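You operate a simulated robot arm through the tools that you are given. There is no shell and no other tool. Be economical: measure what you need, move in short steps, check, and stop when the job is done.

You run a simulated robot arm. Do the job below in one go: nothing can be reset, and whatever is moved stays where it is left.

JOB
Put the jam jar on top of the trivet.
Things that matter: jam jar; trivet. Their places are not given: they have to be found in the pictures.

The check looks at the end state, three seconds after you hand in, the way a careful person would. Anything else that was tipped, shoved, dropped, spilled or broken makes it a failure.

ROBOT AND FRAMES
A 7-joint arm with a two-finger parallel gripper, fixed in place. Base frame: the origin is at the foot of the arm, x ahead of it, y to its left, z up; the work surface is at about z = 850. Units: mm, rad, N and s.
Its first joint turns from -2.897 to 2.897 rad. Payload 4.4 kg.
Tool frame: the origin (TCP) lies between the finger pads and is the grasp point; the fingertips stand 23 mm ahead of it; z points along the fingers, y is the line along which they close. The gripper opens to 94 mm. The fingers are 38 mm wide and 10 mm thick; the gripper's body (54 by 96 mm) begins 39 mm behind the TCP.
Orientation is told as [roll, pitch, yaw] about the base's x, y, z axes, in that order, counted from this pose: with the fingers straight down and closing along the base's y, the tool's x points along the base's -x, its y along +y and its z along -z.

CONTROLS
- The arm moves only by the tool send_rows. Its argument "deltas" is a list of rows, each a list of 5 numbers: the gripper command, from -1 (fully open) to 1 (shut), values between in proportion, then the shift along the base's x, y, z in units of 300 mm (1.0 is 300 mm), then the turn about the base's z in units of 90 degrees (1.0 is 90 degrees). In form: [[gripper, tx, ty, tz, twist], ...]. A call has 1 to 8 rows; each row is the pose to reach, as a shift and turn from the pose commanded when the call began. A call with a number of a shift or a turn outside -1 to 1 is refused whole. Rows are played at 5 a second. More than 50 mm and 0.15 rad between two rows, or a gripper value outside its range, and nothing of the call is played. Where a pose cannot be reached the arm comes as near as it can. A force on the tool above 40 N (or 10 N above the force at the start of the call, whichever is more), or a blocked arm, ends the call early, and 0.2 s more pass. Each finger travels about 72 mm/s and halts on what it meets, pressing with about 22 N; the grip force reading is that of the motor and also rises with nothing between the fingers. The clock runs only during rows and for 0.2 s after the last one: add rows that repeat a pose to give the fingers time. The reply holds the time, the measured pose of the TCP, the force on the tool along the base axes, the opening and the grip force, in the units named above and with some noise.
- Cameras (640 x 400 px; columns grow to the right, rows downward): "scene" is fixed at [50, 500.2, 1442.5]; the picture's right is [-0.53, -0.85, 0.00], its down [-0.49, 0.31, -0.82] and it looks along [0.69, -0.43, -0.58] (base axes); focal length 330 px, centre (320, 200). "wrist" rides on the gripper at [86, 16, -74] in the tool frame; the picture's right is [-0.18, 0.98, 0.00], its down [-0.58, -0.11, -0.81] and it looks along [-0.79, -0.15, 0.59] (tool axes); focal length 243 px, centre (320, 200).
- grab_frame(camera): a new picture of that camera. The clock stands still meanwhile.
- measure_at(camera, pixels): for up to 12 pixels [column, row] of the newest picture of that camera ("zoom" is the newest enlarged one), the place [x, y, z] in the base frame of the surface seen there, good to about 2 mm. The clock stands still meanwhile.
- zoom(camera, box): a new picture of the part [left, top, right, bottom] of that camera's present view, enlarged. The clock stands still meanwhile.
- hand_in(): hands the job in; it is judged then, once.

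Work in short steps. Measure before you move; look again where a grasp or a placing could have gone wrong, and mend it. You have 60 turns and 22 pictures in all, those below and enlarged ones among them. Open the gripper and draw the arm clear of the work before you hand the job in, unless the task says otherwise; then end with one line.

The tools are called after ">>>" as name(argument=value, ...) on one line, values as JSON. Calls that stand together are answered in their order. send_rows: Moves the arm, as the interface text tells. Its arguments: {"type":"object","properties":{"deltas":{"type":"array"}},"required":["deltas"]} The other tools are called the same way: grab_frame (camera) takes a picture; measure_at (camera, pixels) gives the place of the surface under pixels of a picture; zoom (camera, box) takes an enlarged picture of a part of a camera's view; hand_in () hands the job in.

At the start:

```text
t: 0.0
tcp_pos: [560.9, -217.9, 1124.8]
tcp_rot: [0.001, -0.001, 0.0]
ft_force: [0.8, -0.7, 0.3]
finger_gap: 94.0
grip_force: 0.1
```

scene: 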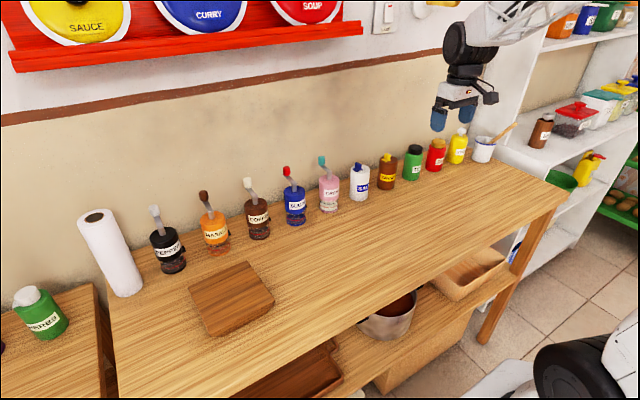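
wrist: 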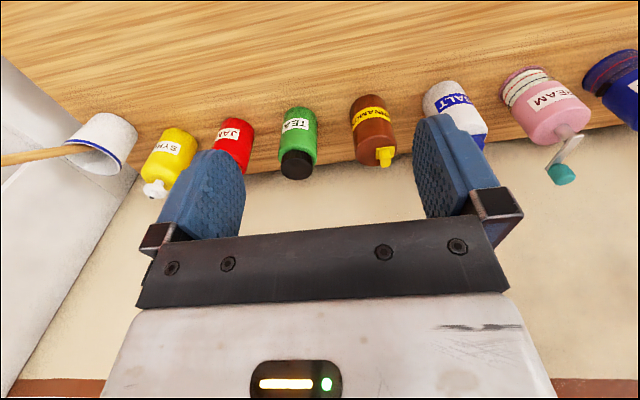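

The wrist picture shows a red jar labelled JAM near (235,140), between SYRUP and TEA; in the scene it is at (436,155). The trivet is probably the brown square board at (232,300). I'll zoom on both.

>>> zoom(camera="scene", box=[370, 110, 530, 210])

>>> measure_at(camera="scene", pixels=[[188, 287], [247, 262], [273, 300], [208, 337], [232, 298], [250, 345], [436, 157], [436, 168], [438, 142], [413, 165], [458, 148], [430, 190]])

```text
4.00 times, centred on (450, 160) of scene
```

zoom: 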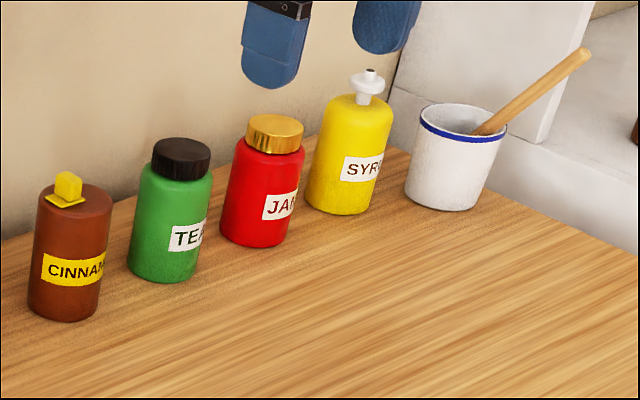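

```text
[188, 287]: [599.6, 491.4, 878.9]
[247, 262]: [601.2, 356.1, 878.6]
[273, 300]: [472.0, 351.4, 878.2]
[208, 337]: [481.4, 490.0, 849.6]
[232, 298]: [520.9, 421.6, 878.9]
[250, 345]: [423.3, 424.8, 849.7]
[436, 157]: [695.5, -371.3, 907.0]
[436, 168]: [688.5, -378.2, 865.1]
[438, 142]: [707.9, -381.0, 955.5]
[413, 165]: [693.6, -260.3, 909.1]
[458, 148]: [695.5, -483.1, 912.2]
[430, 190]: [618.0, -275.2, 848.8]
```

The jar's top and neighbours need finer measuring on the enlarged picture. I'll also enlarge the brown board to confirm that it is the trivet.

>>> measure_at(camera="zoom", pixels=[[275, 122], [250, 128], [303, 133], [275, 138], [240, 150], [300, 160], [228, 190], [290, 190], [255, 200], [208, 185], [314, 170], [250, 243]])

>>> zoom(camera="scene", box=[130, 220, 386, 380])

```text
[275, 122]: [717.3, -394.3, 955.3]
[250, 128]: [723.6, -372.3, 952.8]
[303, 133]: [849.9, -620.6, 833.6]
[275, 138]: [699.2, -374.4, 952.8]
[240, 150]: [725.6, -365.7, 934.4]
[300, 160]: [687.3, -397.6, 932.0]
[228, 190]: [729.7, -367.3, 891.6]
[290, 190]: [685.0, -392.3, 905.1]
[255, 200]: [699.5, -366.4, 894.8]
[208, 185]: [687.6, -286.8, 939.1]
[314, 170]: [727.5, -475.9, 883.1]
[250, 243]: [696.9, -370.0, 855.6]
```

```text
2.50 times, centred on (258, 300) of scene
```

zoom: 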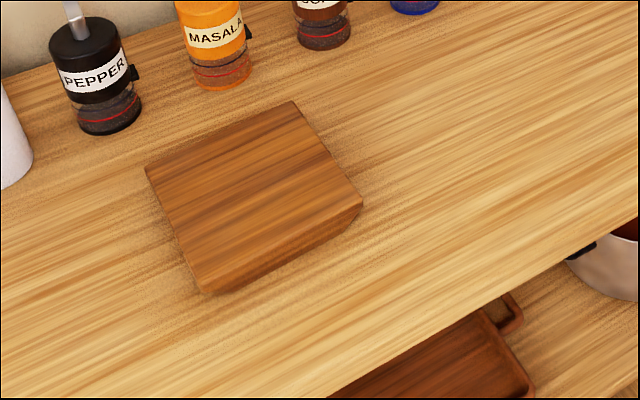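

The board at (232,298) is a wooden block about 135 mm square, centred near (537,421), with its top at z≈879. It's the only thing that could be the trivet. The jar is about 70 mm wide, near (715,-388), with its top at 955. I'll move above and in front of the jar for a closer look.

>>> send_rows(deltas=[[-1, 0.06, -0.09, 0, 0], [-1, 0.13, -0.2, 0, 0], [-1, 0.2, -0.3, 0, 0], [-1, 0.27, -0.42, 0, 0], [-1, 0.34, -0.54, 0, 0], [-1, 0.34, -0.567, 0, 0], [-1, 0.34, -0.567, 0, 0]])

>>> grab_frame(camera="wrist")

```text
t: 1.6
tcp_pos: [662.4, -388.1, 1124.6]
tcp_rot: [0.0, 0.0, 0.001]
ft_force: [0.2, -0.2, 0.7]
finger_gap: 93.9
grip_force: 0.1
```

```text
17 pictures are left
```

wrist: 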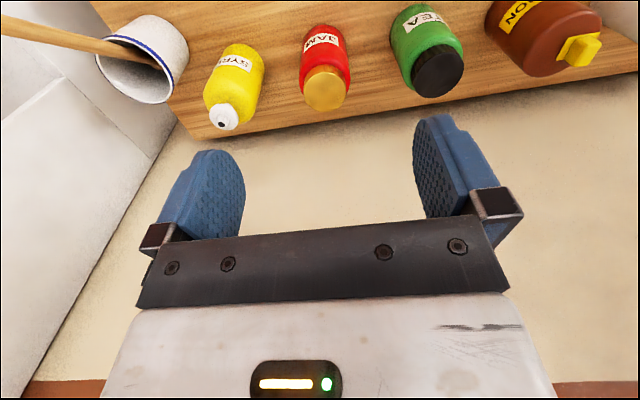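

The jar is now clear at (325,70) with its lid at (325,90). I'll measure its edges, those of its neighbours, and the wall.

>>> measure_at(camera="wrist", pixels=[[325, 90], [306, 90], [346, 88], [303, 60], [347, 60], [301, 75], [349, 72], [262, 75], [397, 65], [394, 50], [325, 106], [330, 150]])

>>> zoom(camera="wrist", box=[190, 0, 478, 180])

```text
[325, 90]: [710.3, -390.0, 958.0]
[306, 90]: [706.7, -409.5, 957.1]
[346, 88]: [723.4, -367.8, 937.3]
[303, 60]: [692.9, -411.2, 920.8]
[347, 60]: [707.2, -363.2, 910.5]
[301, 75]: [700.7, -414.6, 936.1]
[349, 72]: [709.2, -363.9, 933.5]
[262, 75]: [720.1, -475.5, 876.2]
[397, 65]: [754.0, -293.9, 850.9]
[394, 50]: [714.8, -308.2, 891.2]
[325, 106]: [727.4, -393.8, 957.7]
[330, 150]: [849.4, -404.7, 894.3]
```

```text
2.22 times, centred on (334, 90) of wrist
```

zoom: 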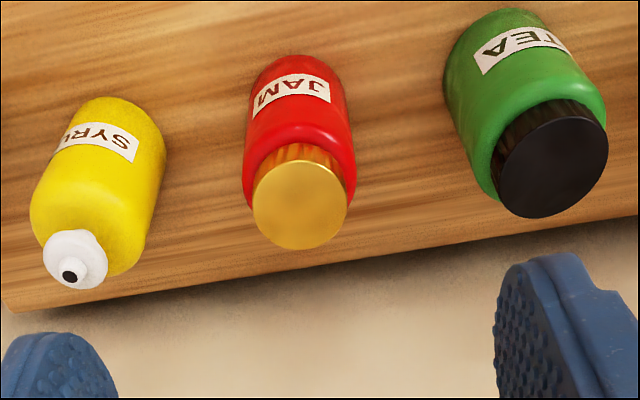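

The jar body spans y from -415 to -363, about 53 mm wide, centred near (711,-389), with the lid top at 958. The neighbours are about 50 mm away on each side. I'll line up above it and descend to TCP z≈926.

>>> send_rows(deltas=[[-1, 0.09, -0.003, 0, 0], [-1, 0.163, -0.003, 0, 0], [-1, 0.163, -0.003, -0.15, 0], [-1, 0.163, -0.003, -0.3, 0], [-1, 0.163, -0.003, -0.4, 0], [-1, 0.163, -0.003, -0.5, 0], [-1, 0.163, -0.003, -0.5, 0]])

>>> grab_frame(camera="wrist")

>>> zoom(camera="scene", box=[370, 70, 530, 210])

```text
t: 3.2
tcp_pos: [712.7, -388.2, 973.6]
tcp_rot: [0.0, 0.001, -0.001]
ft_force: [0.6, 0.1, -0.1]
finger_gap: 94.1
grip_force: 0.2
```

```text
15 pictures are left
```

wrist: 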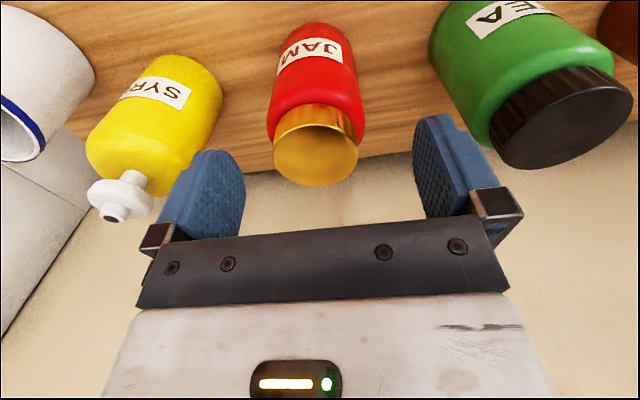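

```text
2.86 times, centred on (450, 140) of scene
```

zoom: 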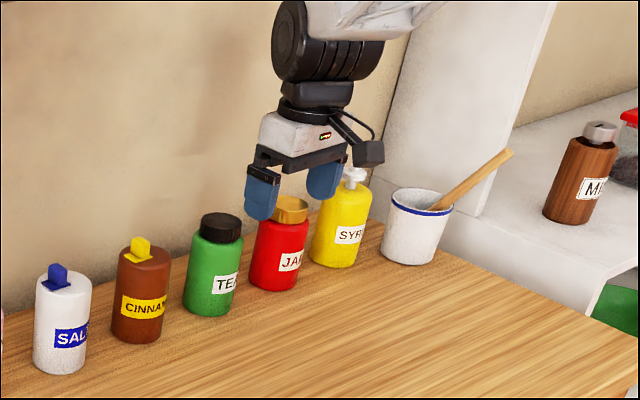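

The jar sits between the fingers at (315,150), and the syrup pump is at (120,195). I'll check the lid centre and the clearance to the pump before going down.

>>> measure_at(camera="wrist", pixels=[[315, 132], [315, 182], [276, 158], [356, 152], [150, 185], [210, 130], [490, 125], [270, 110], [362, 105]])

```text
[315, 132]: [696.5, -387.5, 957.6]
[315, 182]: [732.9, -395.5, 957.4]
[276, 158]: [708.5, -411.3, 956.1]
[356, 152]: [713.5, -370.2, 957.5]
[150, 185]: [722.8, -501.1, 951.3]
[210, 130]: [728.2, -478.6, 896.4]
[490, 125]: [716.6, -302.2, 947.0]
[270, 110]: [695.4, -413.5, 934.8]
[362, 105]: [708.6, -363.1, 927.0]
```

The lid centre is about (714,-390), with more than 25 mm clear on either side of the fingers. I'll descend to z≈926 and close.

>>> send_rows(deltas=[[-1, 0.003, -0.006, -0.08, 0], [-1, 0.003, -0.006, -0.16, 0], [-1, 0.003, -0.006, -0.16, 0], [0.2, 0.003, -0.006, -0.16, 0], [1, 0.003, -0.006, -0.16, 0], [1, 0.003, -0.006, -0.16, 0], [1, 0.003, -0.006, -0.16, 0], [1, 0.003, -0.006, -0.16, 0]])

```text
t: 5.0
tcp_pos: [712.0, -390.7, 925.3]
tcp_rot: [0.002, 0.0, 0.0]
ft_force: [-0.5, -0.5, 1.0]
finger_gap: 57.3
grip_force: 22.0
```

The fingers stopped at 57 mm with a grip force of 22 N, so the jar is held. I'll lift it straight up about 150 mm.

>>> send_rows(deltas=[[1, 0, 0, 0.06, 0], [1, 0, 0, 0.16, 0], [1, 0, 0, 0.28, 0], [1, 0, 0, 0.4, 0], [1, 0, 0, 0.52, 0], [1, 0, 0, 0.6, 0], [1, 0, 0, 0.6, 0]])

>>> grab_frame(camera="scene")

```text
t: 6.6
tcp_pos: [711.4, -389.6, 1108.7]
tcp_rot: [0.0, 0.0, 0.0]
ft_force: [-0.1, -0.3, -1.0]
finger_gap: 57.5
grip_force: 21.5
```

```text
13 pictures are left
```

scene: 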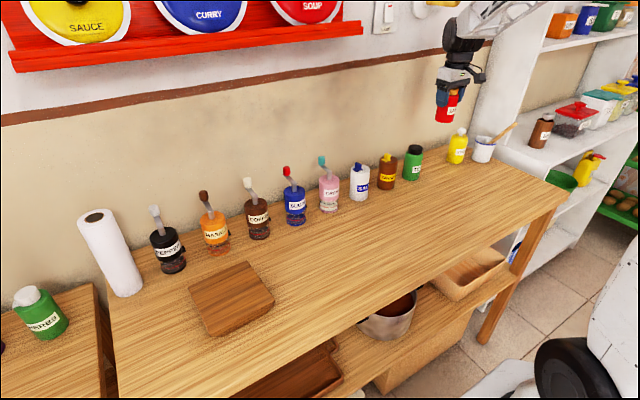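

The jar hangs from the gripper and its neighbours still stand, with TEA at (413,162) and SYRUP at (458,147). I'll bring it forward away from the row, then along +y toward the trivet.

>>> send_rows(deltas=[[1, -0.08, 0.03, 0, 0], [1, -0.19, 0.1, 0, 0], [1, -0.29, 0.2, 0, 0], [1, -0.39, 0.31, 0, 0], [1, -0.48, 0.42, 0, 0], [1, -0.54, 0.54, 0, 0], [1, -0.58, 0.67, 0, 0], [1, -0.583, 0.8, 0, 0]])

>>> send_rows(deltas=[[1, 0, 0.13, 0, 0], [1, 0, 0.26, 0, 0], [1, 0, 0.39, 0, 0], [1, 0, 0.52, 0, 0], [1, 0, 0.65, 0, 0], [1, 0, 0.78, 0, 0], [1, 0, 0.9, 0, 0], [1, 0, 0.96, 0, 0]])

>>> measure_at(camera="scene", pixels=[[192, 289], [246, 263], [271, 299], [210, 332], [240, 270]])

```text
t: 8.4
tcp_pos: [534.1, -147.6, 1107.9]
tcp_rot: [0.001, 0.0, -0.002]
ft_force: [-0.3, 0.3, -2.0]
finger_gap: 57.6
grip_force: 22.2
```

```text
t: 10.2
tcp_pos: [536.1, 137.0, 1105.7]
tcp_rot: [-0.001, -0.001, -0.002]
ft_force: [0.2, -0.5, -2.1]
finger_gap: 57.6
grip_force: 21.8
```

```text
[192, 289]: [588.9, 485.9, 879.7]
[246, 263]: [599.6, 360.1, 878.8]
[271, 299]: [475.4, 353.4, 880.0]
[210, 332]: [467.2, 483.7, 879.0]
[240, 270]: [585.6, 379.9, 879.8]
```

The jar is carried steadily, and the trivet's centre comes out at about (534,421). I'll continue along +y to hover over it.

>>> send_rows(deltas=[[1, 0, 0.13, 0, 0], [1, 0, 0.26, 0, 0], [1, 0, 0.39, 0, 0], [1, 0, 0.52, 0, 0], [1, 0, 0.65, 0, 0], [1, 0, 0.78, 0, 0], [1, 0, 0.9, 0, 0], [1, 0, 0.943, 0, 0]])

>>> send_rows(deltas=[[1, 0, 0, -0.14, 0], [1, 0, 0, -0.28, 0], [1, 0, 0, -0.38, 0], [1, 0, 0, -0.38, 0]])

>>> grab_frame(camera="scene")

```text
t: 12.0
tcp_pos: [539.0, 422.0, 1106.1]
tcp_rot: [0.001, 0.0, 0.0]
ft_force: [-0.6, -0.2, -1.1]
finger_gap: 57.5
grip_force: 22.3
```

```text
t: 13.0
tcp_pos: [536.5, 421.3, 991.9]
tcp_rot: [0.001, 0.0, -0.003]
ft_force: [0.0, 0.4, -1.4]
finger_gap: 57.3
grip_force: 21.9
```

```text
12 pictures are left
```

scene: 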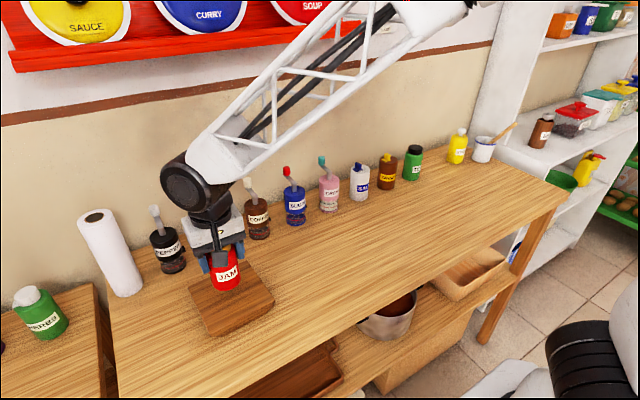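

The jar is upright over the trivet at (226,272), with its base about 38 mm above the board. Before lowering, I'll check how close the pepper and masala mills are to the gripper.

>>> measure_at(camera="scene", pixels=[[156, 212], [170, 250], [202, 197], [226, 289], [230, 312], [170, 272]])

>>> zoom(camera="scene", box=[140, 180, 300, 340])

```text
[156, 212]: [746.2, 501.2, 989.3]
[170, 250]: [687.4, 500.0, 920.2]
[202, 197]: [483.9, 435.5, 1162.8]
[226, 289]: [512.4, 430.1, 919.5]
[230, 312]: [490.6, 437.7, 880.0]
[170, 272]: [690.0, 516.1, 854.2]
```

```text
2.50 times, centred on (220, 260) of scene
```

zoom: 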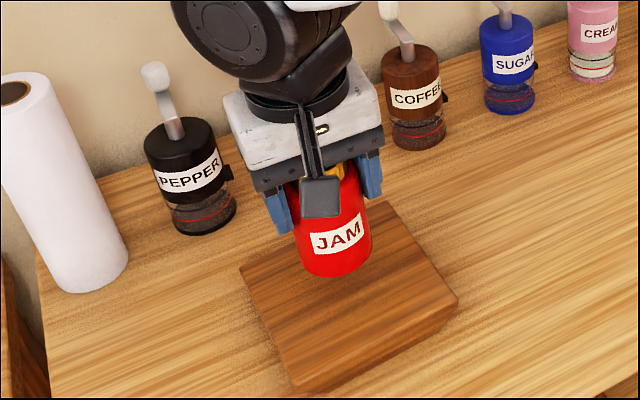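

The mills are more than 100 mm away and the jar's base is at about 918. I'll lower it gently by 36 mm, then a little more.

>>> send_rows(deltas=[[1, 0, 0, -0.05, 0], [1, 0, 0, -0.09, 0], [1, 0, 0, -0.11, 0], [1, 0, 0, -0.118, 0], [1, 0, 0, -0.118, 0], [1, 0, 0, -0.118, 0]])

>>> zoom(camera="scene", box=[140, 200, 300, 340])

```text
t: 14.4
tcp_pos: [538.4, 421.3, 956.8]
tcp_rot: [-0.001, 0.0, -0.001]
ft_force: [0.3, 0.6, -1.6]
finger_gap: 57.4
grip_force: 21.9
```

```text
2.86 times, centred on (220, 270) of scene
```

zoom: 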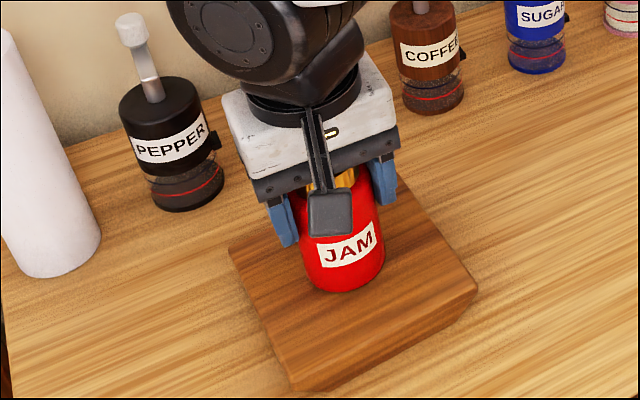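

The jar is just above the board, and the force reading still shows its full weight. I'll lower it a millimetre per row until the reading shows contact.

>>> send_rows(deltas=[[1, 0, 0, -0.003, 0], [1, 0, 0, -0.006, 0], [1, 0, 0, -0.008, 0], [1, 0, 0, -0.008, 0]])

```text
t: 15.4
tcp_pos: [539.4, 419.8, 956.6]
tcp_rot: [0.0, 0.0, 0.001]
ft_force: [-1.7, 1.3, 14.6]
finger_gap: 57.4
grip_force: 22.2
```

An upward force of 14.6 N shows the jar is resting on the trivet. I'll ease up 1 mm to take off the pressure, then open slowly.

>>> send_rows(deltas=[[1, 0, 0, 0.003, 0], [1, 0, 0, 0.004, 0], [0.1, 0, 0, 0.004, 0], [-0.3, 0, 0, 0.004, 0], [-0.7, 0, 0, 0.004, 0], [-1, 0, 0, 0.004, 0], [-1, 0, 0, 0.004, 0]])

```text
t: 17.0
tcp_pos: [537.9, 419.6, 955.9]
tcp_rot: [-0.001, 0.0, -0.001]
ft_force: [0.0, 0.2, -0.5]
finger_gap: 94.1
grip_force: 0.0
```

The gripper is fully open and the force is about zero. I'll raise the arm straight up, clear of the jar.

>>> send_rows(deltas=[[-1, 0, 0, 0.06, 0], [-1, 0, 0, 0.16, 0], [-1, 0, 0, 0.28, 0], [-1, 0, 0, 0.42, 0], [-1, 0, 0, 0.56, 0], [-1, 0, 0, 0.7, 0], [-1, 0, 0, 0.7, 0]])

>>> send_rows(deltas=[[-1, 0, -0.13, 0, 0], [-1, 0, -0.26, 0, 0], [-1, 0, -0.39, 0, 0], [-1, 0, -0.52, 0, 0], [-1, 0, -0.65, 0, 0], [-1, 0, -0.78, 0, 0], [-1, 0, -0.78, 0, 0]])

>>> grab_frame(camera="scene")

```text
t: 18.6
tcp_pos: [539.8, 420.0, 1169.0]
tcp_rot: [0.001, 0.0, 0.0]
ft_force: [0.0, 0.0, 0.7]
finger_gap: 93.9
grip_force: 0.0
```

```text
t: 20.2
tcp_pos: [539.9, 183.5, 1167.0]
tcp_rot: [0.001, 0.001, 0.0]
ft_force: [0.3, -0.4, -0.4]
finger_gap: 93.9
grip_force: 0.1
```

```text
9 pictures are left
```

scene: 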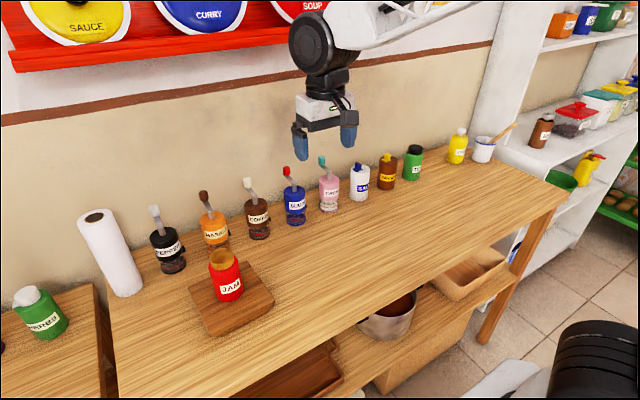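

The jar stands upright on the trivet at (226,275), everything else is where it was, and the arm is clear. I'm handing in.

>>> hand_in()

```text
The job is handed in.
```

The jam jar is standing upright near the middle of the trivet, nothing else was disturbed in the last picture, and the job is handed in.
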